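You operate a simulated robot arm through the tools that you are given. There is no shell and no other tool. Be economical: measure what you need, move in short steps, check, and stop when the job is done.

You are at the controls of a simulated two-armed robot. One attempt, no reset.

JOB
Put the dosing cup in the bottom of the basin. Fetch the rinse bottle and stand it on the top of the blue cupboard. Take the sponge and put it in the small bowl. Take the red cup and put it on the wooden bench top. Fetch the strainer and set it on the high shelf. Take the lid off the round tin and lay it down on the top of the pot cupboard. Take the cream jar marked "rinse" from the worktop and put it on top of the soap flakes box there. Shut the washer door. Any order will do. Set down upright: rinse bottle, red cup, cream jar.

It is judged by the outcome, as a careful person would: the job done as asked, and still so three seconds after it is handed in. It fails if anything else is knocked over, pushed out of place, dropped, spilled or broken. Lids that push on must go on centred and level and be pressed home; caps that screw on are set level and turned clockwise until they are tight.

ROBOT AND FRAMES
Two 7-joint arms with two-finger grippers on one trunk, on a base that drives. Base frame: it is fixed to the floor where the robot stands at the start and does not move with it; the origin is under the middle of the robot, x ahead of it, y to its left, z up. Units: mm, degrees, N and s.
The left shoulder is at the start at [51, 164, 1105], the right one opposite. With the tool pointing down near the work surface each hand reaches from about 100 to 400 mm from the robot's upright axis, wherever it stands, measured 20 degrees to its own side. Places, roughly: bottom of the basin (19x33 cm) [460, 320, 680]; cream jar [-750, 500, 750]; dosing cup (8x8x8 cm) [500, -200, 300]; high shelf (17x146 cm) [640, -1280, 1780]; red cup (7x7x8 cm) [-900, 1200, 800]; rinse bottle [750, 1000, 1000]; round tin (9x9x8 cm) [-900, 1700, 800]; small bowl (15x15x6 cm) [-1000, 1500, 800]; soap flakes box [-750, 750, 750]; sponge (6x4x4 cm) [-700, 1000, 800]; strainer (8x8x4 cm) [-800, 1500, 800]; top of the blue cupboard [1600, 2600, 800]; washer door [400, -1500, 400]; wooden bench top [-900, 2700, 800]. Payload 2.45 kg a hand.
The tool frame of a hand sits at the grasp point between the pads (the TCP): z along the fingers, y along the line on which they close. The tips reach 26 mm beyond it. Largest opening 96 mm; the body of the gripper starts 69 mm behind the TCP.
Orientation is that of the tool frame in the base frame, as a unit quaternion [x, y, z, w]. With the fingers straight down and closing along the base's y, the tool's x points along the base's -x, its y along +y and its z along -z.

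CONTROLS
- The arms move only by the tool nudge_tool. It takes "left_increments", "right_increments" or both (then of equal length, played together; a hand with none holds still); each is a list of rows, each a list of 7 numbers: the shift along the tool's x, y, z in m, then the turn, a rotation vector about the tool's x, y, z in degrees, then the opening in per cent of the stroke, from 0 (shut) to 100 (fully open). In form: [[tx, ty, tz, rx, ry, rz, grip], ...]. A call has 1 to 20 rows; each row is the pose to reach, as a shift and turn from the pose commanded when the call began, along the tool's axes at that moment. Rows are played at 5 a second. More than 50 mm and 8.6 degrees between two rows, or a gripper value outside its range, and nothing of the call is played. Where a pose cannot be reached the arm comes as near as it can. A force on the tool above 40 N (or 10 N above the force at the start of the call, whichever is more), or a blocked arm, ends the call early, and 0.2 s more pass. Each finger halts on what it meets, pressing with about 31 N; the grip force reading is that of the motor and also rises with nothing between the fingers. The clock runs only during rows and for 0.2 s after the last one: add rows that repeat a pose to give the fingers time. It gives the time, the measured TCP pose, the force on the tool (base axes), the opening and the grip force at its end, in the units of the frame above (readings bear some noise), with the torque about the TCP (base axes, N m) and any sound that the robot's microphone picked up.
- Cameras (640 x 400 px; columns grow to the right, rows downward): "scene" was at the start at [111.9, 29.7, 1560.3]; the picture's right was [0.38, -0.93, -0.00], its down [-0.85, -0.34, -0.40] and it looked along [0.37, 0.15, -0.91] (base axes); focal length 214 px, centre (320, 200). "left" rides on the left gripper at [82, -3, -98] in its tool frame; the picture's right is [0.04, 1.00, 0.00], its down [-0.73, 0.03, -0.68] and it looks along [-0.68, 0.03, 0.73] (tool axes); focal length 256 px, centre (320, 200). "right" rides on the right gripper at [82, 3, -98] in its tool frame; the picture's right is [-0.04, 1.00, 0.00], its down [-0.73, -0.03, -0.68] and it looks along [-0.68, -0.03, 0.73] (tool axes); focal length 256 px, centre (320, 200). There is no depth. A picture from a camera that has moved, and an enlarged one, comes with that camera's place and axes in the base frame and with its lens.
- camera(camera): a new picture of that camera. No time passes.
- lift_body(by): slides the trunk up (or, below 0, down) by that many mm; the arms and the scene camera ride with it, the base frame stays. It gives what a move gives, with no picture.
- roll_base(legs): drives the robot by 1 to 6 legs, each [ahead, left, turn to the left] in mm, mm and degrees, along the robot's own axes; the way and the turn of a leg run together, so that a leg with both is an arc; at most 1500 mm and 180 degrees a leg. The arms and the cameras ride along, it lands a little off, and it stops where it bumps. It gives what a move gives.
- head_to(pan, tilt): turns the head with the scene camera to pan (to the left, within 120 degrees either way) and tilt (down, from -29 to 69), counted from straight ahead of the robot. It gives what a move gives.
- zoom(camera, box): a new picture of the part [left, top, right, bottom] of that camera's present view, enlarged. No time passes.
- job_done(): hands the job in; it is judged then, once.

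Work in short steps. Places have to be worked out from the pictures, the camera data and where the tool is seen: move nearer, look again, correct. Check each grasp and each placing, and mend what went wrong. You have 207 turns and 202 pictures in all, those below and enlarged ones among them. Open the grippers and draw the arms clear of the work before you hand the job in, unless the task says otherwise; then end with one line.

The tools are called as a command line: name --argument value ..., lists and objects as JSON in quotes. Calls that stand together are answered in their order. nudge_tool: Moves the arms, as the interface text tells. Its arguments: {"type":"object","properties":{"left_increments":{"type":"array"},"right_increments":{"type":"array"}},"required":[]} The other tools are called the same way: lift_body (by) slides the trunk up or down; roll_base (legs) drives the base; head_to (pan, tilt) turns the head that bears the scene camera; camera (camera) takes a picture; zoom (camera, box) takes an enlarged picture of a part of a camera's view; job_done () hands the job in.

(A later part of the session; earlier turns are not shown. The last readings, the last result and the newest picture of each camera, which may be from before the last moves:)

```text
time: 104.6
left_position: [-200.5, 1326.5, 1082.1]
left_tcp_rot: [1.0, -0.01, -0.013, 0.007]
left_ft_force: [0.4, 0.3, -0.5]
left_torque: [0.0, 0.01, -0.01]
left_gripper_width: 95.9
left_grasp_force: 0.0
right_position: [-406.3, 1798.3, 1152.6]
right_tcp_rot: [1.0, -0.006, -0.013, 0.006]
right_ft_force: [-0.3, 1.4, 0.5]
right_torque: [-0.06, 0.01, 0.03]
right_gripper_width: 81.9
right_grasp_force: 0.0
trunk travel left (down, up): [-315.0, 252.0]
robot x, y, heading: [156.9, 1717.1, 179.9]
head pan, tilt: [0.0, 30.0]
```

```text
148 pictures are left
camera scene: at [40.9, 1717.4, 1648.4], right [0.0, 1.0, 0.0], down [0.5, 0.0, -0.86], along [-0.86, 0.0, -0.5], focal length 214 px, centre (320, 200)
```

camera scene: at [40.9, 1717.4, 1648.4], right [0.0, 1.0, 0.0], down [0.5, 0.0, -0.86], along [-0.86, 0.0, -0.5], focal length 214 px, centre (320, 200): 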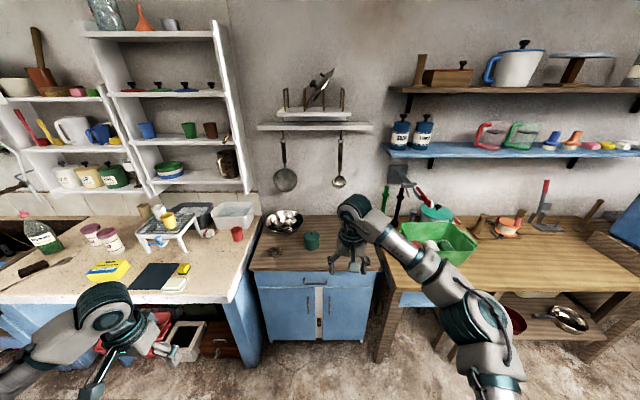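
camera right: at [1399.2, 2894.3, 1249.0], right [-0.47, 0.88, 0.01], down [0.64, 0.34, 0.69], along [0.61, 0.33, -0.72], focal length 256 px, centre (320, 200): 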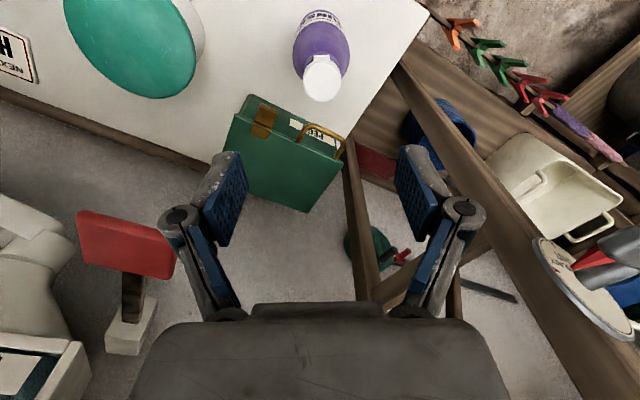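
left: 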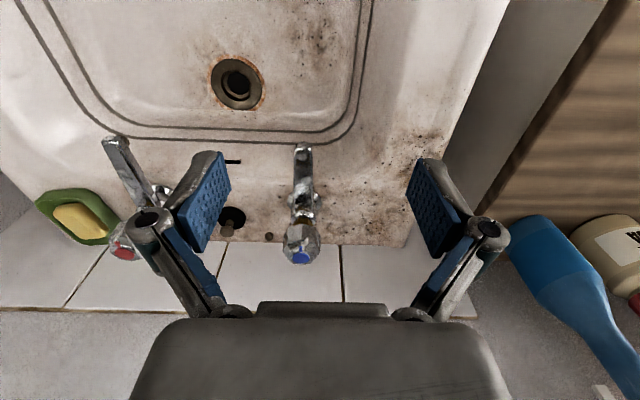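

I zoom on the worktop and pot cupboard.

zoom --camera "scene" --box '[40, 190, 250, 320]'

zoom --camera "scene" --box '[230, 180, 400, 290]'

zoom --camera "scene" --box '[360, 170, 640, 300]'

```text
3.05 times, centred on (145, 255) of scene
camera zoom: at [40.9, 1717.4, 1648.4], right [0.0, 1.0, 0.0], down [0.5, 0.0, -0.86], along [-0.86, 0.0, -0.5], focal length 654 px, centre (853, 32)
```

zoom: 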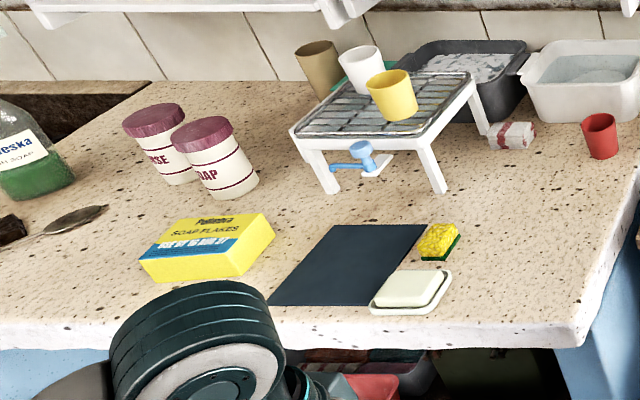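

```text
3.64 times, centred on (315, 235) of scene
camera zoom: at [40.9, 1717.4, 1648.4], right [0.0, 1.0, 0.0], down [0.5, 0.0, -0.86], along [-0.86, 0.0, -0.5], focal length 780 px, centre (338, 73)
```

zoom: 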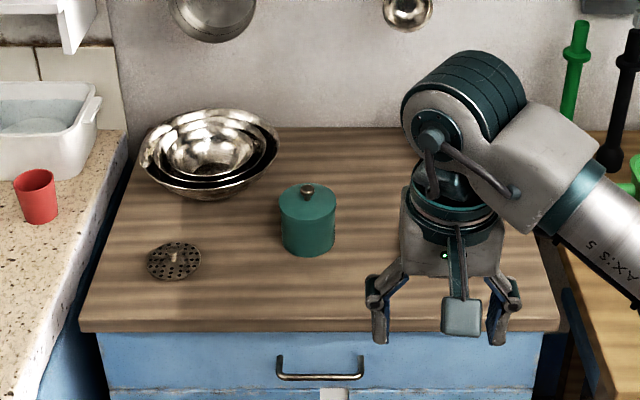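

```text
2.29 times, centred on (500, 235) of scene
camera zoom: at [40.9, 1717.4, 1648.4], right [0.0, 1.0, 0.0], down [0.5, 0.0, -0.86], along [-0.86, 0.0, -0.5], focal length 490 px, centre (-91, 120)
```

zoom: 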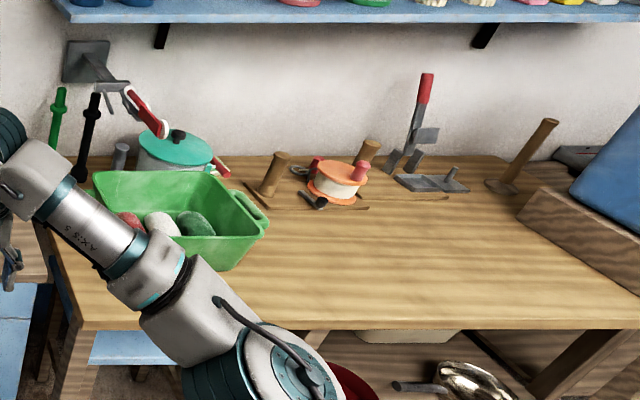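

Targets: tin ≈[-906,1670], strainer ≈[-840,1467], bowls ≈[-1050,1495], red cup ≈[-953,1225], sponge ≈[-728,1021]. I first retract the right hand a bit, raise the left, and drive up to the pot cupboard.

nudge_tool --right_increments '[[0.04, 0.0, 0, 0, 0, 0, 85], [0.08, 0.04, 0, 0, 0, 0, 85], [0.12, 0.08, 0, 0, 0, 0, 85], [0.13, 0.1, 0, 0, 0, 0, 85]]' --left_increments '[[0.0, 0.0, -0.03, 0, 0, 0, 85], [0.0, 0.0, -0.06, 0, 0, 0, 85], [0.0, 0.0, -0.08, 0, 0, 0, 85], [0.0, 0.0, -0.08, 0, 0, 0, 85]]'

roll_base --legs '[[500, 0, 0]]'

camera --camera "right"

head_to --pan 0 --tilt 50

camera --camera "scene"

```text
refused: row 2 steps farther than a row can; nothing moved
```

```text
time: 107.5
left_position: [-704.7, 1325.8, 1081.0]
left_tcp_rot: [1.0, -0.01, -0.012, 0.005]
left_ft_force: [-0.4, -0.6, -0.4]
left_torque: [0.0, -0.01, 0.01]
left_gripper_width: 95.9
left_grasp_force: 0.1
right_position: [-907.8, 1796.0, 1154.2]
right_tcp_rot: [1.0, -0.008, -0.012, 0.004]
right_ft_force: [-0.5, 0.5, -0.2]
right_torque: [-0.06, -0.01, -0.01]
right_gripper_width: 81.8
right_grasp_force: 0.0
trunk travel left (down, up): [-315.0, 252.0]
robot x, y, heading: [-343.2, 1714.3, 179.5]
head pan, tilt: [0.0, 30.0]
```

```text
144 pictures are left
camera right: at [-822.5, 1792.9, 1250.6], right [-0.05, -1.0, 0.01], down [-0.72, 0.04, 0.7], along [-0.7, 0.03, -0.72], focal length 256 px, centre (320, 200)
```

right: 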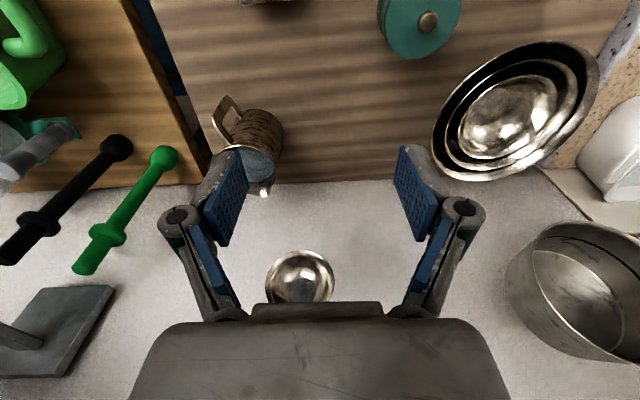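

```text
time: 108.4
left_position: [-703.1, 1325.5, 1080.8]
left_tcp_rot: [1.0, -0.011, -0.014, 0.005]
left_ft_force: [-0.6, -0.3, 0.4]
left_torque: [-0.02, -0.01, -0.03]
left_gripper_width: 96.1
left_grasp_force: 0.1
right_position: [-905.4, 1796.4, 1155.9]
right_tcp_rot: [1.0, -0.007, -0.014, 0.004]
right_ft_force: [-0.1, 0.3, 0.1]
right_torque: [0.02, -0.03, 0.0]
right_gripper_width: 81.5
right_grasp_force: 0.1
trunk travel left (down, up): [-315.0, 252.0]
robot x, y, heading: [-342.4, 1710.7, 179.6]
head pan, tilt: [0.0, 50.0]
```

```text
143 pictures are left
camera scene: at [-447.7, 1718.6, 1619.1], right [0.01, 1.0, 0.0], down [0.77, -0.01, -0.64], along [-0.64, 0.0, -0.77], focal length 214 px, centre (320, 200)
```

scene: 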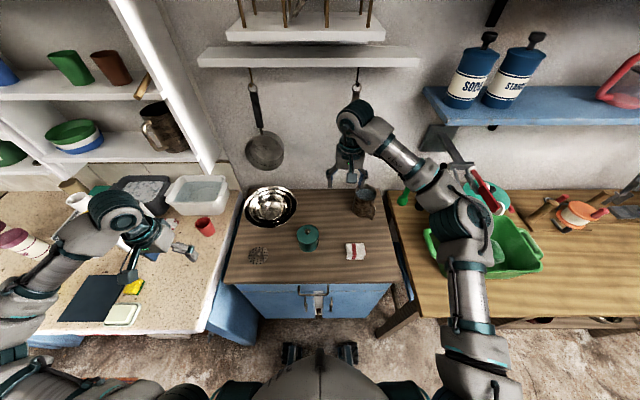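

I bring the right hand over the tin's knob (about [-890,1668]) and look from closer.

nudge_tool --right_increments '[[0, 0.04, 0, 0, 0, 0, 80], [0, 0.08, 0, 0, 0, 0, 70], [0, 0.127, 0, 0, 0, 0, 60], [0, 0.127, 0.04, 0, 0, 0, 50], [0, 0.127, 0.08, 0, 0, 0, 40], [0, 0.127, 0.12, 0, 0, 0, 40], [0, 0.127, 0.15, 0, 0, 0, 40], [0, 0.127, 0.15, 0, 0, 0, 40], [0, 0.127, 0.15, 0, 0, 0, 40], [0, 0.127, 0.15, 0, 0, 0, 40]]'

camera --camera "right"

```text
time: 110.6
left_position: [-702.0, 1324.9, 1082.3]
left_tcp_rot: [1.0, -0.011, -0.013, 0.004]
left_ft_force: [0.4, -0.7, -0.7]
left_torque: [0.0, -0.04, 0.04]
left_gripper_width: 96.1
left_grasp_force: 0.1
right_position: [-912.0, 1665.6, 1005.9]
right_tcp_rot: [1.0, -0.008, -0.013, 0.003]
right_ft_force: [0.1, 0.2, 1.5]
right_torque: [0.02, 0.03, 0.01]
right_gripper_width: 38.3
right_grasp_force: 0.1
trunk travel left (down, up): [-315.0, 252.0]
robot x, y, heading: [-342.5, 1717.4, 179.9]
head pan, tilt: [0.0, 50.0]
```

```text
142 pictures are left
camera right: at [-825.7, 1663.5, 1102.5], right [-0.05, -1.0, 0.01], down [-0.71, 0.04, 0.7], along [-0.7, 0.03, -0.72], focal length 256 px, centre (320, 200)
```

right: 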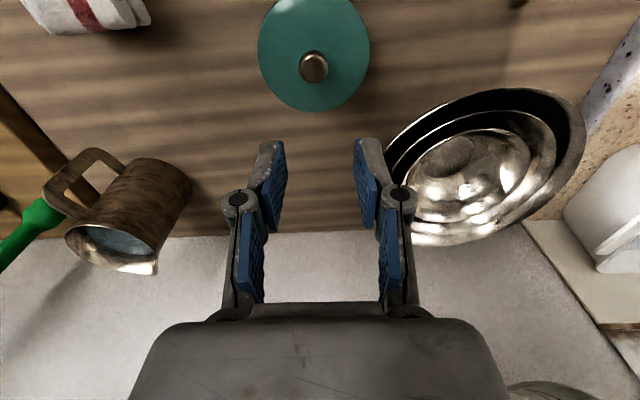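

Knob at about [-893,1670], lid top z≈876. I level the tool, align, and lower so the tips straddle the knob.

nudge_tool --right_increments '[[0.01, -0.004, 0.0, 0, 1.5, 0, 40], [0.019, -0.004, 0.03, 0, 1.5, 0, 35], [0.019, -0.004, 0.06, 0, 1.5, 0, 35], [0.019, -0.004, 0.07, 0, 1.5, 0, 35], [0.019, -0.004, 0.07, 0, 1.5, 0, 35], [0.019, -0.004, 0.07, 0, 1.5, 0, 35]]'

camera --camera "right"

```text
time: 112.0
left_position: [-702.9, 1322.5, 1081.7]
left_tcp_rot: [1.0, -0.01, -0.014, 0.005]
left_ft_force: [-0.3, -0.1, -0.5]
left_torque: [0.02, -0.02, -0.03]
left_gripper_width: 96.0
left_grasp_force: 0.0
right_position: [-893.7, 1670.5, 936.7]
right_tcp_rot: [1.0, -0.007, -0.001, 0.003]
right_ft_force: [0.0, 0.5, 1.7]
right_torque: [0.05, -0.01, -0.01]
right_gripper_width: 33.6
right_grasp_force: 0.1
trunk travel left (down, up): [-315.0, 252.0]
robot x, y, heading: [-343.7, 1710.9, 179.7]
head pan, tilt: [0.0, 50.0]
```

```text
141 pictures are left
camera right: at [-810.3, 1667.0, 1035.7], right [-0.05, -1.0, 0.01], down [-0.73, 0.04, 0.68], along [-0.68, 0.03, -0.73], focal length 256 px, centre (320, 200)
```

right: 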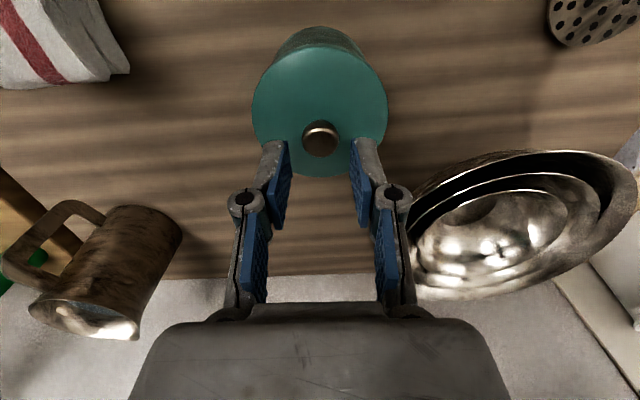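

Aligned. Lowering 36 mm to bring the tips just above the lid, then checking.

nudge_tool --right_increments '[[0, 0, 0.015, 0, 0, 0, 35], [0, 0, 0.03, 0, 0, 0, 35], [0, 0, 0.036, 0, 0, 0, 35], [0, 0, 0.036, 0, 0, 0, 35]]'

camera --camera "right"

```text
time: 112.9
left_position: [-699.7, 1325.2, 1084.3]
left_tcp_rot: [1.0, -0.01, -0.015, 0.005]
left_ft_force: [-0.3, -0.5, 0.8]
left_torque: [-0.03, -0.03, 0.0]
left_gripper_width: 96.0
left_grasp_force: 0.1
right_position: [-894.9, 1670.0, 909.6]
right_tcp_rot: [1.0, -0.007, -0.007, 0.007]
right_ft_force: [7.1, 3.7, 29.1]
right_torque: [0.14, -0.41, 0.05]
right_gripper_width: 20.0
right_grasp_force: 30.7
trunk travel left (down, up): [-315.0, 252.0]
robot x, y, heading: [-339.1, 1715.8, 179.7]
head pan, tilt: [0.0, 50.0]
stopped in row 4 (right hand): the force on the tool passed its limit at 46 N (the readings are from after the stop); the commanded pose is now the measured one
```

```text
140 pictures are left
camera right: at [-809.7, 1667.2, 1007.2], right [-0.06, -1.0, 0.02], down [-0.72, 0.05, 0.69], along [-0.69, 0.03, -0.72], focal length 256 px, centre (320, 200)
```

right: 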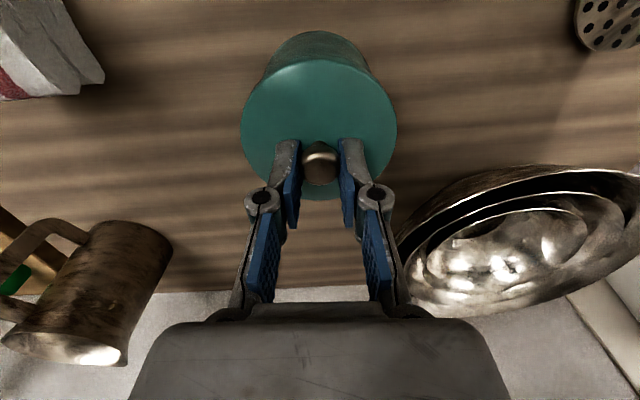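

Tips touch the lid (29 N). I ease up 5 mm, close on the knob, and lift gently.

nudge_tool --right_increments '[[0, 0, -0.004, 0, 0, 0, 30], [0, 0, -0.006, 0, 0, 0, 20], [0, 0, -0.006, 0, 0, 0, 0], [0, 0, -0.006, 0, 0, 0, 0], [0, 0, -0.006, 0, 0, 0, 0]]'

camera --camera "right"

```text
time: 114.1
left_position: [-701.1, 1325.6, 1081.5]
left_tcp_rot: [1.0, -0.01, -0.015, 0.005]
left_ft_force: [-0.1, 0.3, -0.1]
left_torque: [0.02, 0.0, 0.0]
left_gripper_width: 95.9
left_grasp_force: 0.0
right_position: [-896.0, 1670.6, 910.2]
right_tcp_rot: [1.0, -0.007, -0.006, 0.006]
right_ft_force: [-0.2, -0.1, 0.2]
right_torque: [0.01, 0.03, 0.0]
right_gripper_width: 19.6
right_grasp_force: 30.9
trunk travel left (down, up): [-315.0, 252.0]
robot x, y, heading: [-341.6, 1713.7, 179.7]
head pan, tilt: [0.0, 50.0]
heard: snap
```

```text
139 pictures are left
camera right: at [-811.6, 1667.5, 1008.0], right [-0.06, -1.0, 0.01], down [-0.73, 0.05, 0.69], along [-0.69, 0.03, -0.73], focal length 256 px, centre (320, 200)
```

right: 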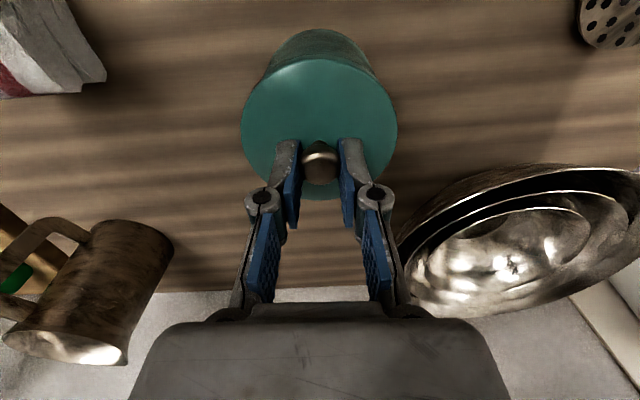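

A snap was heard as I eased up, with the knob gripped (19.6 mm). I lift 60 mm and look.

nudge_tool --right_increments '[[0, 0, -0.01, 0, 0, 0, 0], [0, 0, -0.02, 0, 0, 0, 0], [0, 0, -0.04, 0, 0, 0, 0], [0, 0, -0.06, 0, 0, 0, 0], [0, 0, -0.06, 0, 0, 0, 0]]'

camera --camera "right"

zoom --camera "scene" --box '[220, 160, 420, 290]'

```text
time: 115.3
left_position: [-701.8, 1325.5, 1082.9]
left_tcp_rot: [1.0, -0.01, -0.014, 0.005]
left_ft_force: [0.5, -0.2, 0.4]
left_torque: [0.0, 0.0, 0.01]
left_gripper_width: 95.8
left_grasp_force: 0.1
right_position: [-894.0, 1672.2, 970.7]
right_tcp_rot: [1.0, -0.008, -0.006, 0.007]
right_ft_force: [0.3, -0.1, 0.1]
right_torque: [-0.01, 0.02, 0.02]
right_gripper_width: 19.6
right_grasp_force: 31.1
trunk travel left (down, up): [-315.0, 252.0]
robot x, y, heading: [-345.1, 1712.7, 179.6]
head pan, tilt: [0.0, 50.0]
```

```text
138 pictures are left
camera right: at [-809.8, 1668.9, 1068.1], right [-0.06, -1.0, 0.01], down [-0.73, 0.05, 0.69], along [-0.69, 0.03, -0.73], focal length 256 px, centre (320, 200)
```

right: 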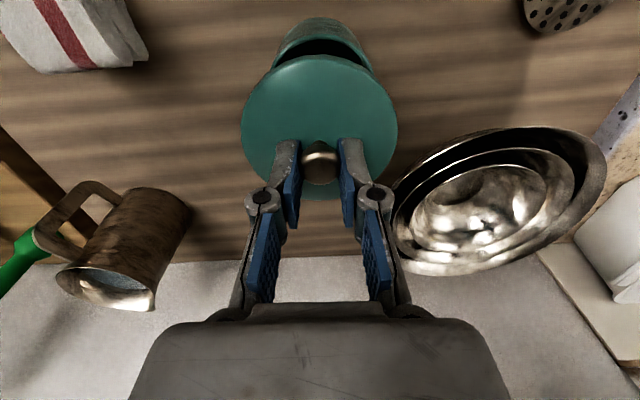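

```text
3.08 times, centred on (320, 225) of scene
camera zoom: at [-448.3, 1712.8, 1619.0], right [0.01, 1.0, 0.0], down [0.77, 0.0, -0.64], along [-0.64, 0.01, -0.77], focal length 660 px, centre (320, 123)
```

zoom: 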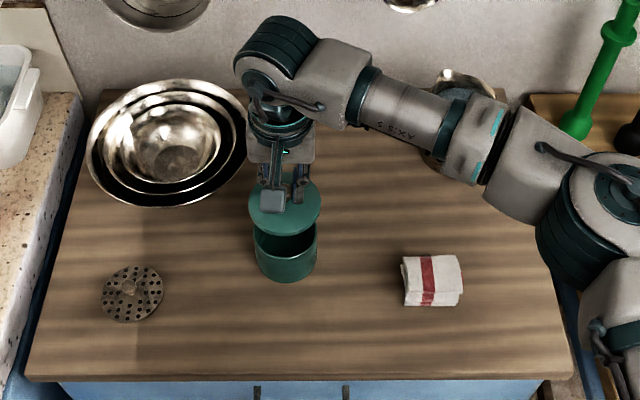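

The lid came off cleanly. I carry it to the clear spot at about [-960,1790], between tin, cloth and mug.

nudge_tool --right_increments '[[-0.015, -0.03, 0, 0, 0, 0, 0], [-0.03, -0.06, 0, 0, 0, 0, 0], [-0.045, -0.09, 0, 0, 0, 0, 0], [-0.066, -0.118, 0, 0, 0, 0, 0], [-0.066, -0.118, 0.04, 0, 0, 0, 0], [-0.066, -0.118, 0.08, 0, 0, 0, 0], [-0.066, -0.118, 0.1, 0, 0, 0, 0], [-0.066, -0.118, 0.1, 0, 0, 0, 0]]'

camera --camera "right"

zoom --camera "scene" --box '[220, 160, 420, 290]'

```text
time: 117.1
left_position: [-701.0, 1326.1, 1082.5]
left_tcp_rot: [1.0, -0.01, -0.014, 0.005]
left_ft_force: [1.4, 0.1, -0.5]
left_torque: [0.02, 0.02, 0.02]
left_gripper_width: 96.2
left_grasp_force: 0.0
right_position: [-959.9, 1790.4, 871.0]
right_tcp_rot: [1.0, -0.008, -0.006, 0.006]
right_ft_force: [-0.3, -0.9, -0.6]
right_torque: [-0.03, 0.02, 0.03]
right_gripper_width: 19.8
right_grasp_force: 30.9
trunk travel left (down, up): [-315.0, 252.0]
robot x, y, heading: [-345.1, 1713.6, 179.7]
head pan, tilt: [0.0, 50.0]
```

```text
136 pictures are left
camera right: at [-875.9, 1787.4, 968.1], right [-0.06, -1.0, 0.01], down [-0.72, 0.05, 0.69], along [-0.69, 0.03, -0.73], focal length 256 px, centre (320, 200)
```

right: 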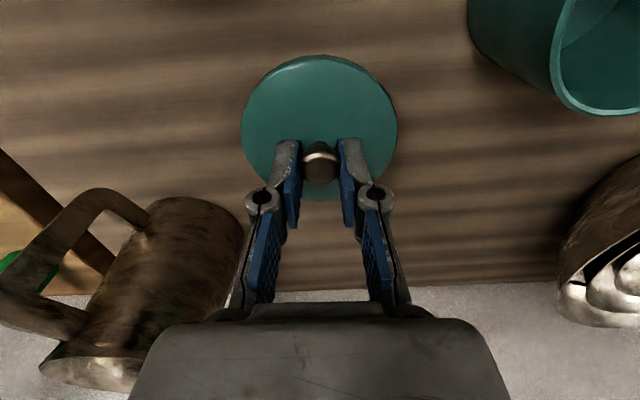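

```text
3.08 times, centred on (320, 225) of scene
camera zoom: at [-448.1, 1713.6, 1619.1], right [0.01, 1.0, 0.0], down [0.77, 0.0, -0.64], along [-0.64, 0.01, -0.77], focal length 660 px, centre (320, 123)
```

zoom: 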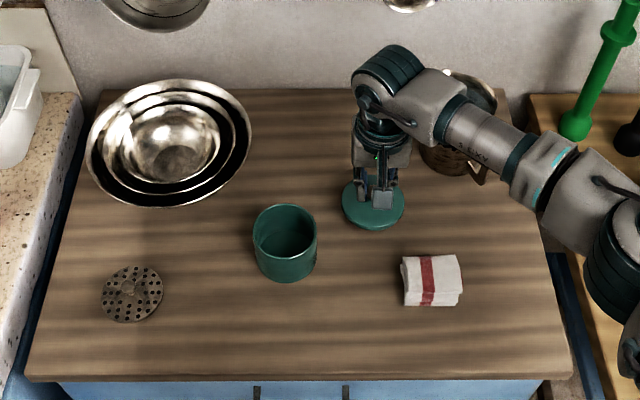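

Clear below. I lower in small steps until the lid touches.

nudge_tool --right_increments '[[0, 0, 0.008, 0, 0, 0, 0], [0, 0, 0.016, 0, 0, 0, 0], [0, 0, 0.022, 0, 0, 0, 0], [0, 0, 0.026, 0, 0, 0, 0], [0, 0, 0.026, 0, 0, 0, 0]]'

```text
time: 118.3
left_position: [-701.0, 1325.3, 1083.1]
left_tcp_rot: [1.0, -0.01, -0.015, 0.005]
left_ft_force: [-0.5, 0.3, 1.0]
left_torque: [0.02, 0.01, 0.04]
left_gripper_width: 96.1
left_grasp_force: 0.1
right_position: [-960.6, 1786.3, 844.2]
right_tcp_rot: [1.0, -0.007, -0.006, 0.006]
right_ft_force: [0.1, -0.2, -0.8]
right_torque: [0.02, -0.04, -0.03]
right_gripper_width: 19.7
right_grasp_force: 30.8
trunk travel left (down, up): [-315.0, 252.0]
robot x, y, heading: [-340.8, 1714.4, 179.5]
head pan, tilt: [0.0, 50.0]
```

No contact yet; continuing down in small steps.

nudge_tool --right_increments '[[0, 0, 0.004, 0, 0, 0, 0], [0, 0, 0.008, 0, 0, 0, 0], [0, 0, 0.012, 0, 0, 0, 0], [0, 0, 0.012, 0, 0, 0, 0]]'

zoom --camera "scene" --box '[300, 180, 380, 240]'

```text
time: 119.3
left_position: [-699.5, 1325.7, 1085.7]
left_tcp_rot: [1.0, -0.01, -0.015, 0.005]
left_ft_force: [0.3, 0.4, -0.3]
left_torque: [0.01, -0.01, -0.01]
left_gripper_width: 95.9
left_grasp_force: 0.0
right_position: [-960.2, 1789.1, 837.6]
right_tcp_rot: [1.0, -0.009, -0.01, 0.008]
right_ft_force: [-7.3, 3.5, 37.1]
right_torque: [0.16, -0.61, 0.04]
right_gripper_width: 19.6
right_grasp_force: 30.9
trunk travel left (down, up): [-315.0, 252.0]
robot x, y, heading: [-343.4, 1712.2, 179.6]
head pan, tilt: [0.0, 50.0]
```

```text
6.67 times, centred on (340, 210) of scene
camera zoom: at [-441.4, 1714.5, 1620.1], right [0.01, 1.0, 0.0], down [0.77, 0.0, -0.64], along [-0.64, 0.01, -0.77], focal length 1430 px, centre (187, 133)
```

zoom: 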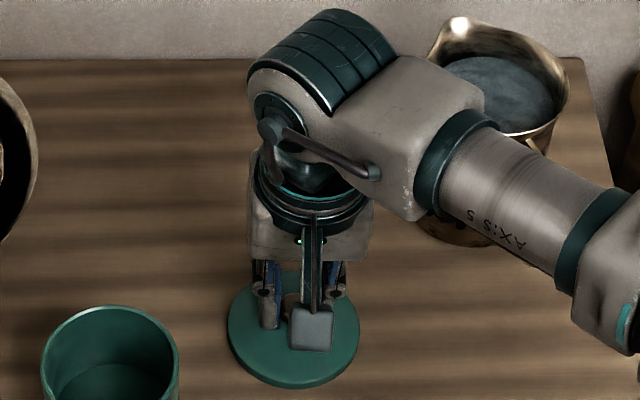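

Firm contact. I ease up 6 mm, open, and rise.

nudge_tool --right_increments '[[0, 0, -0.005, 0, 0, 0, 0], [0, 0, -0.006, 0, 0, 0, 30], [0, 0, -0.006, 0, 0, 0, 45], [0, 0, -0.006, 0, 0, 0, 45], [0, 0, -0.03, 0, 0, 0, 45], [0, 0, -0.08, 0, 0, 0, 45], [0, 0, -0.13, 0, 0, 0, 45], [0, 0, -0.18, 0, 0, 0, 45], [0, 0, -0.2, 0, 0, 0, 45]]'

zoom --camera "scene" --box '[220, 160, 420, 290]'

```text
time: 121.3
left_position: [-700.9, 1325.4, 1083.0]
left_tcp_rot: [1.0, -0.01, -0.015, 0.005]
left_ft_force: [0.9, 0.8, 0.0]
left_torque: [-0.02, 0.02, -0.01]
left_gripper_width: 95.9
left_grasp_force: 0.1
right_position: [-959.7, 1790.7, 1031.4]
right_tcp_rot: [1.0, -0.008, -0.005, 0.005]
right_ft_force: [-0.4, 0.4, -0.7]
right_torque: [0.02, -0.01, 0.01]
right_gripper_width: 43.1
right_grasp_force: 0.1
trunk travel left (down, up): [-315.0, 252.0]
robot x, y, heading: [-342.0, 1713.6, 179.6]
head pan, tilt: [0.0, 50.0]
```

```text
3.08 times, centred on (320, 225) of scene
camera zoom: at [-447.9, 1713.4, 1619.0], right [0.01, 1.0, 0.0], down [0.77, 0.0, -0.64], along [-0.64, 0.01, -0.77], focal length 660 px, centre (320, 123)
```

zoom: 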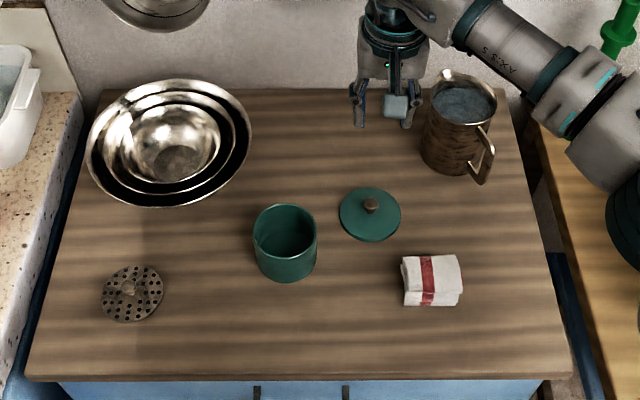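

Lid done. Next the red cup with the left hand: I retract the right hand, then shift the base left 90 and forward 75.

nudge_tool --right_increments '[[0.04, 0, 0, 0, 0, 0, 45], [0.08, 0, -0.02, 0, 0, 0, 45], [0.12, 0, -0.04, 0, 0, 0, 45], [0.16, 0, -0.05, 0, 0, 0, 45]]'

roll_base --legs '[[0, 90, 0], [70, 0, 0]]'

camera --camera "left"

head_to --pan 20 --tilt 55

camera --camera "scene"

```text
time: 122.3
left_position: [-698.0, 1325.4, 1083.4]
left_tcp_rot: [1.0, -0.011, -0.015, 0.005]
left_ft_force: [-0.3, 0.0, -0.7]
left_torque: [0.0, 0.01, -0.03]
left_gripper_width: 96.1
left_grasp_force: 0.0
right_position: [-796.0, 1788.9, 1081.2]
right_tcp_rot: [1.0, -0.009, -0.006, 0.005]
right_ft_force: [1.0, 0.0, 0.4]
right_torque: [0.0, 0.04, 0.04]
right_gripper_width: 43.1
right_grasp_force: 0.1
trunk travel left (down, up): [-315.0, 252.0]
robot x, y, heading: [-346.2, 1713.7, 179.7]
head pan, tilt: [0.0, 50.0]
```

```text
time: 124.0
left_position: [-766.9, 1192.4, 1070.8]
left_tcp_rot: [1.0, -0.006, -0.016, -0.01]
left_ft_force: [1.6, -2.4, 0.3]
left_torque: [0.21, 0.13, 0.04]
left_gripper_width: 95.7
left_grasp_force: 0.0
right_position: [-864.1, 1656.3, 1083.1]
right_tcp_rot: [1.0, -0.005, -0.007, -0.01]
right_ft_force: [0.4, -2.9, 0.1]
right_torque: [0.25, 0.05, 0.01]
right_gripper_width: 43.1
right_grasp_force: 0.1
trunk travel left (down, up): [-315.0, 252.0]
robot x, y, heading: [-415.2, 1619.8, 179.4]
head pan, tilt: [0.0, 50.0]
```

```text
132 pictures are left
camera left: at [-681.8, 1192.4, 1167.0], right [0.03, -1.0, -0.02], down [-0.71, -0.04, 0.7], along [-0.7, 0.0, -0.71], focal length 256 px, centre (320, 200)
```

left: 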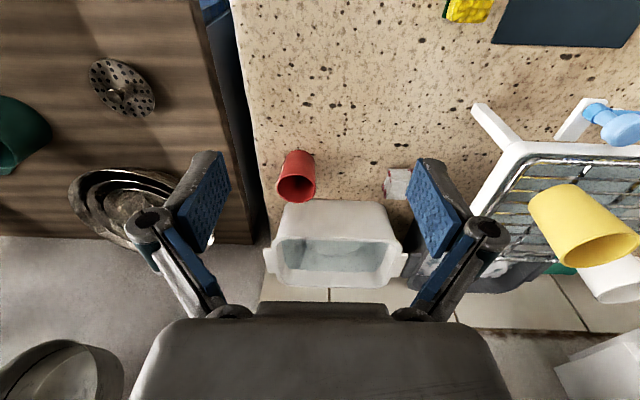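

```text
time: 124.9
left_position: [-767.3, 1197.1, 1075.1]
left_tcp_rot: [1.0, -0.003, -0.013, -0.006]
left_ft_force: [1.2, -1.0, -0.2]
left_torque: [0.09, 0.08, 0.01]
left_gripper_width: 96.0
left_grasp_force: 0.1
right_position: [-865.9, 1657.8, 1082.0]
right_tcp_rot: [1.0, -0.004, -0.007, -0.004]
right_ft_force: [1.5, -1.4, 0.3]
right_torque: [0.15, 0.11, 0.0]
right_gripper_width: 43.1
right_grasp_force: 0.1
trunk travel left (down, up): [-315.0, 252.0]
robot x, y, heading: [-414.6, 1605.7, 180.1]
head pan, tilt: [20.0, 55.0]
```

```text
131 pictures are left
camera scene: at [-508.9, 1528.1, 1610.4], right [-0.34, 0.94, 0.03], down [0.77, 0.3, -0.56], along [-0.54, -0.16, -0.83], focal length 214 px, centre (320, 200)
```

scene: 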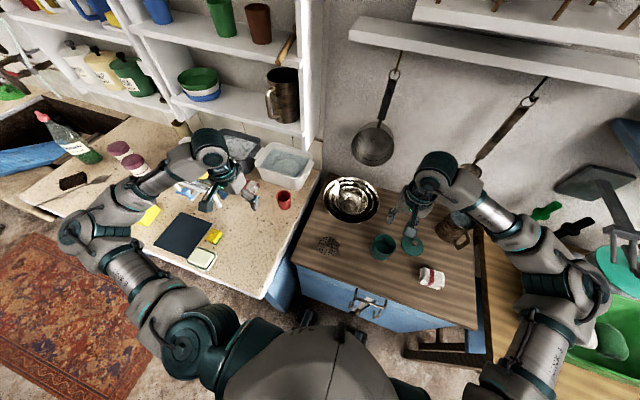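

The cup is at about [-953,1230]. I tilt the left fingers 30° forward for reach and advance, letting the sway settle.

nudge_tool --left_increments '[[-0.03, -0.01, 0, 0, -7.5, 0, 100], [-0.06, -0.02, 0, 0, -15, 0, 100], [-0.09, -0.03, 0.0, 0, -22.5, 0, 100], [-0.12, -0.035, 0.0, 0, -30, 0, 100], [-0.14, -0.035, 0.0, 0, -30, 0, 100], [-0.14, -0.035, 0.04, 0, -30, 0, 100], [-0.14, -0.035, 0.08, 0, -30, 0, 100], [-0.14, -0.035, 0.08, 0, -30, 0, 100], [-0.14, -0.035, 0.08, 0, -30, 0, 100], [-0.14, -0.035, 0.08, 0, -30, 0, 100], [-0.14, -0.035, 0.08, 0, -30, 0, 100], [-0.14, -0.035, 0.08, 0, -30, 0, 100], [-0.14, -0.035, 0.08, 0, -30, 0, 100]]'

camera --camera "left"

```text
time: 127.7
left_position: [-909.4, 1267.4, 1011.1]
left_tcp_rot: [0.962, -0.008, -0.273, 0.006]
left_ft_force: [0.9, -0.5, -1.1]
left_torque: [0.03, -0.01, -0.04]
left_gripper_width: 96.0
left_grasp_force: 0.1
right_position: [-864.2, 1695.3, 1080.6]
right_tcp_rot: [1.0, -0.005, -0.007, 0.008]
right_ft_force: [0.9, 0.2, -0.7]
right_torque: [0.02, 0.04, -0.05]
right_gripper_width: 43.2
right_grasp_force: 0.0
trunk travel left (down, up): [-315.0, 252.0]
robot x, y, heading: [-408.1, 1620.4, 179.4]
head pan, tilt: [20.0, 55.0]
```

```text
130 pictures are left
camera left: at [-787.3, 1268.6, 1052.2], right [0.02, -1.0, 0.0], down [-0.27, -0.01, 0.96], along [-0.96, -0.02, -0.27], focal length 256 px, centre (320, 200)
```

left: 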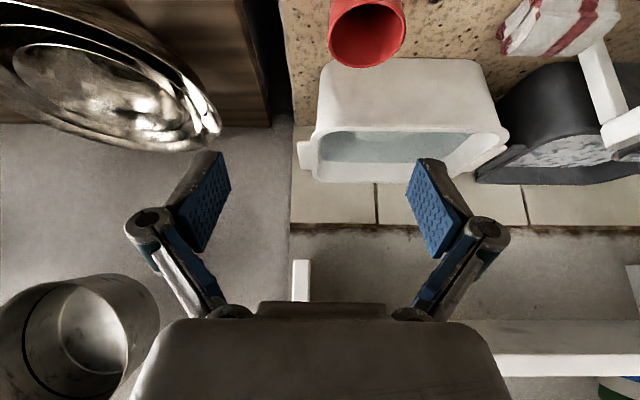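

I take a fresh scene view now that things have settled, to fix the cup's height.

zoom --camera "scene" --box '[200, 120, 360, 240]'

```text
3.33 times, centred on (280, 180) of scene
camera zoom: at [-508.7, 1560.2, 1611.4], right [-0.34, 0.94, 0.02], down [0.77, 0.29, -0.56], along [-0.54, -0.18, -0.83], focal length 715 px, centre (453, 267)
```

zoom: 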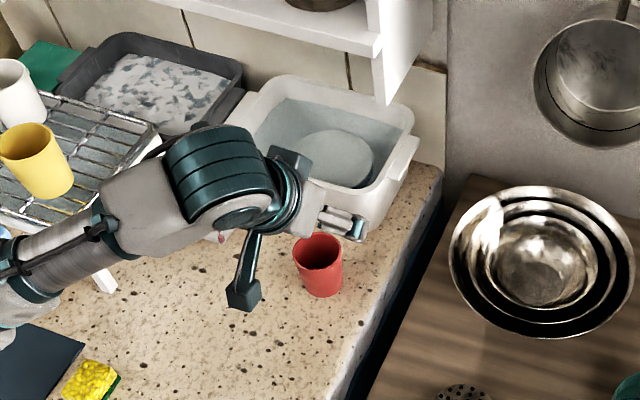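

Rim estimated at [-960,1225,850], ~67 mm wide. I move above it in the tilted pose, stopping about 70 mm above the grasp.

nudge_tool --left_increments '[[0.004, 0.014, 0.03, 0, 0, 0, 100], [0.008, 0.028, 0.06, 0, 0, 0, 100], [0.012, 0.041, 0.09, 0, 0, 0, 100], [0.016, 0.041, 0.119, 0, 0, 0, 100], [0.016, 0.041, 0.119, 0, 0, 0, 100], [0.016, 0.041, 0.119, 0, 0, 0, 100]]'

camera --camera "left"

zoom --camera "scene" --box '[200, 120, 360, 240]'

```text
time: 129.1
left_position: [-957.5, 1216.7, 898.6]
left_tcp_rot: [0.962, -0.007, -0.272, 0.005]
left_ft_force: [1.0, -2.2, 0.5]
left_torque: [0.09, 0.0, -0.03]
left_gripper_width: 96.1
left_grasp_force: 0.0
right_position: [-865.1, 1685.8, 1081.2]
right_tcp_rot: [1.0, -0.005, -0.007, 0.007]
right_ft_force: [0.2, -1.3, -0.5]
right_torque: [0.04, 0.01, -0.02]
right_gripper_width: 43.3
right_grasp_force: 0.0
trunk travel left (down, up): [-315.0, 252.0]
robot x, y, heading: [-411.7, 1612.6, 179.6]
head pan, tilt: [20.0, 55.0]
```

```text
128 pictures are left
camera left: at [-837.7, 1218.6, 940.8], right [0.02, -1.0, -0.01], down [-0.27, -0.01, 0.96], along [-0.96, -0.02, -0.27], focal length 256 px, centre (320, 200)
```

left: 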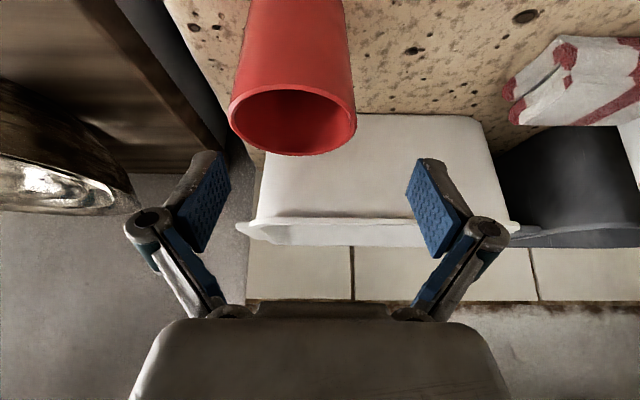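

```text
3.33 times, centred on (280, 180) of scene
camera zoom: at [-507.9, 1592.5, 1612.6], right [-0.34, 0.94, 0.0], down [0.77, 0.27, -0.57], along [-0.54, -0.19, -0.82], focal length 715 px, centre (453, 267)
```

zoom: 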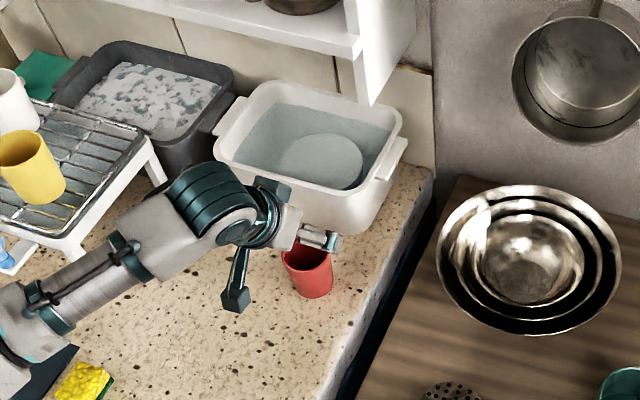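

Cup rim measures [-957,1231,864]. I correct 15 mm sideways, wait for sway, then look before descending.

nudge_tool --left_increments '[[0, -0.015, 0, 0, 0, 0, 100], [0, -0.015, 0, 0, 0, 0, 100], [0, -0.015, 0, 0, 0, 0, 100], [0, -0.015, 0, 0, 0, 0, 100], [0, -0.015, 0, 0, 0, 0, 100], [0, -0.015, 0, 0, 0, 0, 100], [0, -0.015, 0, 0, 0, 0, 100], [0, -0.015, 0, 0, 0, 0, 100], [0, -0.015, 0, 0, 0, 0, 100], [0, -0.015, 0, 0, 0, 0, 100], [0, -0.015, 0, 0, 0, 0, 100], [0, -0.015, 0, 0, 0, 0, 100], [0, -0.015, 0, 0, 0, 0, 100], [0, -0.015, 0, 0, 0, 0, 100]]'

camera --camera "left"

nudge_tool --left_increments '[[0, 0, 0, 0, 0, 0, 100], [0, 0, 0, 0, 0, 0, 100]]'

camera --camera "left"

```text
time: 132.1
left_position: [-958.8, 1243.8, 901.4]
left_tcp_rot: [0.962, -0.009, -0.274, 0.008]
left_ft_force: [-0.3, 0.4, 0.4]
left_torque: [0.0, -0.02, 0.04]
left_gripper_width: 95.8
left_grasp_force: 0.0
right_position: [-864.4, 1699.6, 1079.3]
right_tcp_rot: [1.0, -0.005, -0.008, 0.011]
right_ft_force: [-0.5, 0.3, -0.9]
right_torque: [0.03, 0.01, 0.0]
right_gripper_width: 43.2
right_grasp_force: 0.0
trunk travel left (down, up): [-315.0, 252.0]
robot x, y, heading: [-412.6, 1616.0, 179.4]
head pan, tilt: [20.0, 55.0]
```

```text
126 pictures are left
camera left: at [-837.7, 1246.1, 943.4], right [0.02, -1.0, 0.0], down [-0.27, -0.01, 0.96], along [-0.96, -0.02, -0.27], focal length 256 px, centre (320, 200)
```

left: 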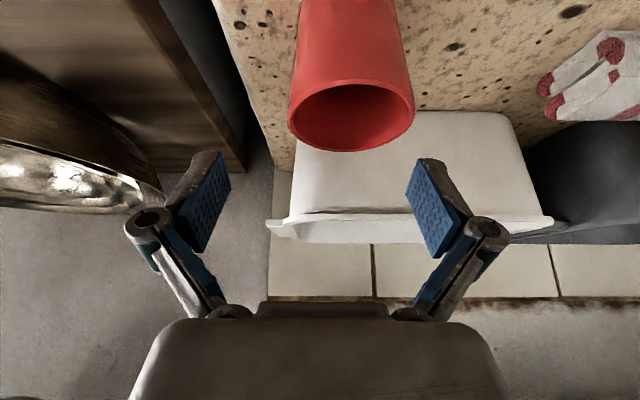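

```text
time: 132.7
left_position: [-957.6, 1226.4, 895.5]
left_tcp_rot: [0.962, -0.006, -0.272, 0.002]
left_ft_force: [0.2, -0.8, 0.1]
left_torque: [0.08, 0.06, -0.05]
left_gripper_width: 96.3
left_grasp_force: 0.1
right_position: [-865.4, 1678.5, 1081.5]
right_tcp_rot: [1.0, -0.004, -0.007, 0.005]
right_ft_force: [1.0, -0.6, 0.2]
right_torque: [0.1, 0.01, 0.01]
right_gripper_width: 43.0
right_grasp_force: 0.1
trunk travel left (down, up): [-315.0, 252.0]
robot x, y, heading: [-415.8, 1610.1, 179.8]
head pan, tilt: [20.0, 55.0]
```

```text
125 pictures are left
camera left: at [-837.3, 1227.6, 938.2], right [0.02, -1.0, -0.01], down [-0.27, -0.02, 0.96], along [-0.96, -0.02, -0.27], focal length 256 px, centre (320, 200)
```

left: 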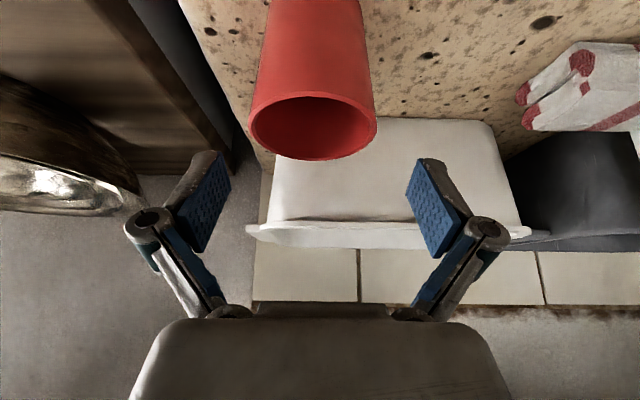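

The sway persists, likely because the base rubs the worktop's end. I move the base 30 mm right and wait.

roll_base --legs '[[0, -30, 0]]'

nudge_tool --left_increments '[[0, 0.03, 0, 0, 0, 0, 100], [0, 0.03, 0, 0, 0, 0, 100], [0, 0.03, 0, 0, 0, 0, 100], [0, 0.03, 0, 0, 0, 0, 100], [0, 0.03, 0, 0, 0, 0, 100], [0, 0.03, 0, 0, 0, 0, 100], [0, 0.03, 0, 0, 0, 0, 100], [0, 0.03, 0, 0, 0, 0, 100], [0, 0.03, 0, 0, 0, 0, 100], [0, 0.03, 0, 0, 0, 0, 100], [0, 0.03, 0, 0, 0, 0, 100], [0, 0.03, 0, 0, 0, 0, 100], [0, 0.03, 0, 0, 0, 0, 100], [0, 0.03, 0, 0, 0, 0, 100], [0, 0.03, 0, 0, 0, 0, 100], [0, 0.03, 0, 0, 0, 0, 100]]'

nudge_tool --left_increments '[[0, 0, 0, 0, 0, 0, 100], [0, 0, 0, 0, 0, 0, 100]]'

nudge_tool --left_increments '[[0, 0, 0, 0, 0, 0, 100], [0, 0, 0, 0, 0, 0, 100]]'

camera --camera "left"

```text
time: 133.5
left_position: [-957.9, 1253.3, 896.6]
left_tcp_rot: [0.962, -0.005, -0.273, 0.002]
left_ft_force: [1.1, -2.0, -0.3]
left_torque: [0.15, 0.02, -0.02]
left_gripper_width: 95.9
left_grasp_force: 0.1
right_position: [-864.1, 1705.5, 1081.6]
right_tcp_rot: [1.0, -0.006, -0.008, 0.002]
right_ft_force: [0.6, -1.1, 0.5]
right_torque: [0.08, 0.05, -0.01]
right_gripper_width: 43.4
right_grasp_force: 0.1
trunk travel left (down, up): [-315.0, 252.0]
robot x, y, heading: [-412.5, 1636.3, 179.7]
head pan, tilt: [20.0, 55.0]
```

```text
time: 136.9
left_position: [-955.9, 1233.7, 903.9]
left_tcp_rot: [0.962, -0.006, -0.275, 0.007]
left_ft_force: [-0.3, -0.2, 0.7]
left_torque: [-0.05, -0.05, 0.03]
left_gripper_width: 95.8
left_grasp_force: 0.0
right_position: [-860.8, 1719.9, 1082.2]
right_tcp_rot: [1.0, -0.005, -0.009, 0.009]
right_ft_force: [-0.5, -1.1, -0.4]
right_torque: [-0.02, -0.02, 0.02]
right_gripper_width: 43.4
right_grasp_force: 0.1
trunk travel left (down, up): [-315.0, 252.0]
robot x, y, heading: [-413.4, 1642.2, 179.5]
head pan, tilt: [20.0, 55.0]
```

```text
time: 137.5
left_position: [-956.9, 1242.5, 905.2]
left_tcp_rot: [0.961, -0.008, -0.276, 0.009]
left_ft_force: [-0.6, 2.0, -0.1]
left_torque: [-0.07, -0.05, 0.02]
left_gripper_width: 96.2
left_grasp_force: 0.0
right_position: [-861.5, 1730.1, 1083.6]
right_tcp_rot: [1.0, -0.006, -0.009, 0.012]
right_ft_force: [-1.9, 0.6, 0.0]
right_torque: [-0.05, -0.05, 0.01]
right_gripper_width: 43.1
right_grasp_force: 0.0
trunk travel left (down, up): [-315.0, 252.0]
robot x, y, heading: [-409.5, 1644.7, 179.6]
head pan, tilt: [20.0, 55.0]
```

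```text
time: 138.3
left_position: [-954.1, 1227.2, 905.9]
left_tcp_rot: [0.961, -0.005, -0.276, 0.009]
left_ft_force: [-0.4, -0.2, -0.1]
left_torque: [-0.08, -0.02, 0.04]
left_gripper_width: 95.9
left_grasp_force: 0.1
right_position: [-857.7, 1714.5, 1085.5]
right_tcp_rot: [1.0, -0.003, -0.012, 0.009]
right_ft_force: [0.3, 0.9, -1.1]
right_torque: [-0.05, -0.04, 0.02]
right_gripper_width: 43.2
right_grasp_force: 0.0
trunk travel left (down, up): [-315.0, 252.0]
robot x, y, heading: [-411.1, 1638.3, 179.6]
head pan, tilt: [20.0, 55.0]
stopped in row 2 (left hand): the arm was blocked; the commanded pose is now the measured one
```

```text
124 pictures are left
camera left: at [-831.6, 1230.2, 947.1], right [0.03, -1.0, 0.0], down [-0.26, -0.01, 0.97], along [-0.96, -0.03, -0.26], focal length 256 px, centre (320, 200)
```

left: 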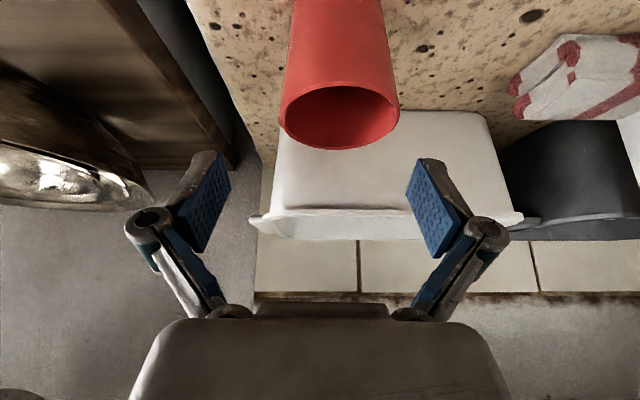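

The left arm reports being blocked while still; I check what its forearm touches.

head_to --pan 35 --tilt 50

camera --camera "scene"

zoom --camera "scene" --box '[200, 100, 440, 250]'

```text
time: 139.1
left_position: [-952.6, 1213.2, 900.8]
left_tcp_rot: [0.961, -0.003, -0.275, 0.003]
left_ft_force: [1.2, -0.3, -0.1]
left_torque: [0.04, -0.02, -0.03]
left_gripper_width: 96.1
left_grasp_force: 0.0
right_position: [-858.8, 1698.1, 1086.1]
right_tcp_rot: [1.0, -0.002, -0.011, 0.002]
right_ft_force: [0.4, 0.0, 0.5]
right_torque: [0.0, 0.04, -0.01]
right_gripper_width: 43.4
right_grasp_force: 0.1
trunk travel left (down, up): [-315.0, 252.0]
robot x, y, heading: [-409.5, 1633.4, 179.7]
head pan, tilt: [35.0, 50.0]
```

```text
123 pictures are left
camera scene: at [-503.2, 1568.5, 1618.1], right [-0.57, 0.82, 0.01], down [0.63, 0.45, -0.63], along [-0.52, -0.35, -0.77], focal length 214 px, centre (320, 200)
```

scene: 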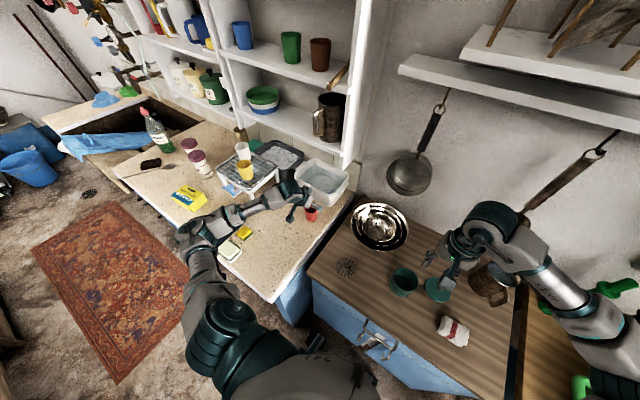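

```text
2.67 times, centred on (320, 175) of scene
camera zoom: at [-503.2, 1568.5, 1618.1], right [-0.57, 0.82, 0.01], down [0.63, 0.45, -0.63], along [-0.52, -0.35, -0.77], focal length 572 px, centre (320, 267)
```

zoom: 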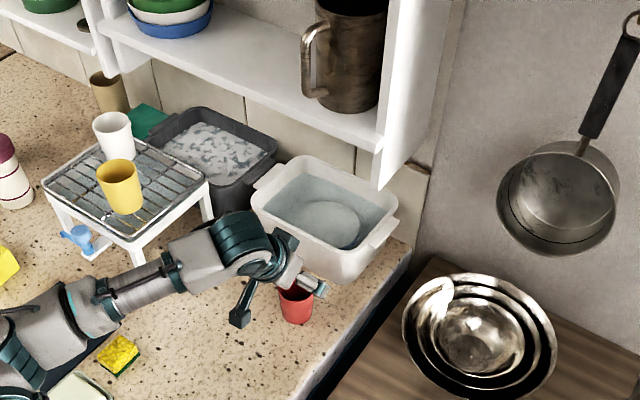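

The left elbow hangs low at the worktop's edge. I raise the trunk 150 mm, which lifts the elbow, then bring the hand down again.

lift_body --by 150

nudge_tool --left_increments '[[0.025, 0, 0.0425, 0, 0, 0, 100], [0.05, 0, 0.085, 0, 0, 0, 100], [0.075, 0, 0.1275, 0, 0, 0, 100], [0.075, 0, 0.1275, 0, 0, 0, 100], [0.075, 0, 0.1275, 0, 0, 0, 100], [0.075, 0, 0.1275, 0, 0, 0, 100], [0.075, 0, 0.1275, 0, 0, 0, 100], [0.075, 0, 0.1275, 0, 0, 0, 100], [0.075, 0, 0.1275, 0, 0, 0, 100], [0.075, 0, 0.1275, 0, 0, 0, 100]]'

camera --camera "scene"

camera --camera "left"

```text
time: 140.8
left_position: [-952.7, 1207.1, 1048.8]
left_tcp_rot: [0.962, -0.002, -0.274, 0.002]
left_ft_force: [0.8, -0.3, 0.3]
left_torque: [0.01, 0.05, -0.03]
left_gripper_width: 96.2
left_grasp_force: 0.2
right_position: [-859.1, 1690.7, 1235.4]
right_tcp_rot: [1.0, -0.002, -0.01, 0.0]
right_ft_force: [0.6, 0.3, 0.2]
right_torque: [0.05, 0.03, 0.0]
right_gripper_width: 43.3
right_grasp_force: 0.0
trunk travel left (down, up): [-465.0, 102.0]
robot x, y, heading: [-411.8, 1632.5, 179.9]
head pan, tilt: [35.0, 50.0]
```

```text
time: 143.0
left_position: [-956.3, 1230.2, 907.5]
left_tcp_rot: [0.961, -0.006, -0.276, 0.009]
left_ft_force: [0.0, -0.4, -0.5]
left_torque: [-0.04, -0.02, -0.01]
left_gripper_width: 95.6
left_grasp_force: 0.1
right_position: [-858.2, 1719.9, 1233.8]
right_tcp_rot: [1.0, -0.005, -0.01, 0.01]
right_ft_force: [-0.6, 0.8, 0.9]
right_torque: [-0.03, -0.05, -0.02]
right_gripper_width: 43.0
right_grasp_force: 0.0
trunk travel left (down, up): [-465.0, 102.0]
robot x, y, heading: [-411.3, 1635.0, 179.8]
head pan, tilt: [35.0, 50.0]
```

```text
121 pictures are left
camera scene: at [-465.4, 1605.7, 1769.3], right [-0.57, 0.82, -0.01], down [0.63, 0.43, -0.64], along [-0.53, -0.37, -0.77], focal length 214 px, centre (320, 200)
```

scene: 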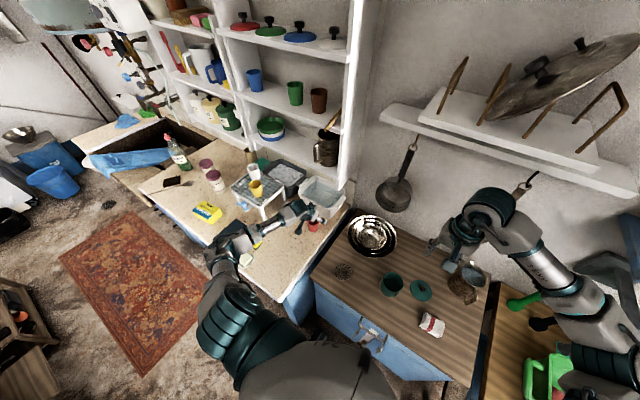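

```text
120 pictures are left
camera left: at [-836.1, 1232.5, 949.9], right [0.03, -1.0, 0.0], down [-0.26, -0.01, 0.96], along [-0.96, -0.03, -0.26], focal length 256 px, centre (320, 200)
```

left: 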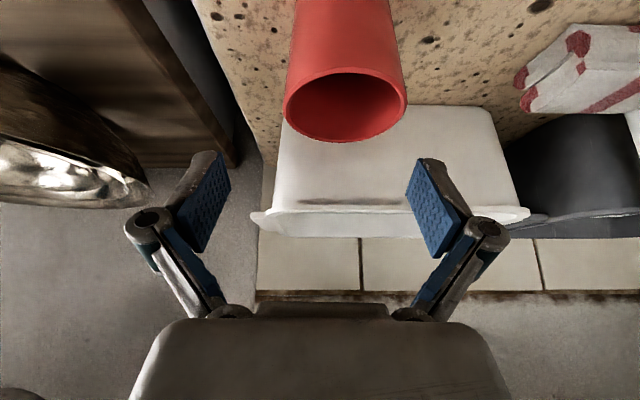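

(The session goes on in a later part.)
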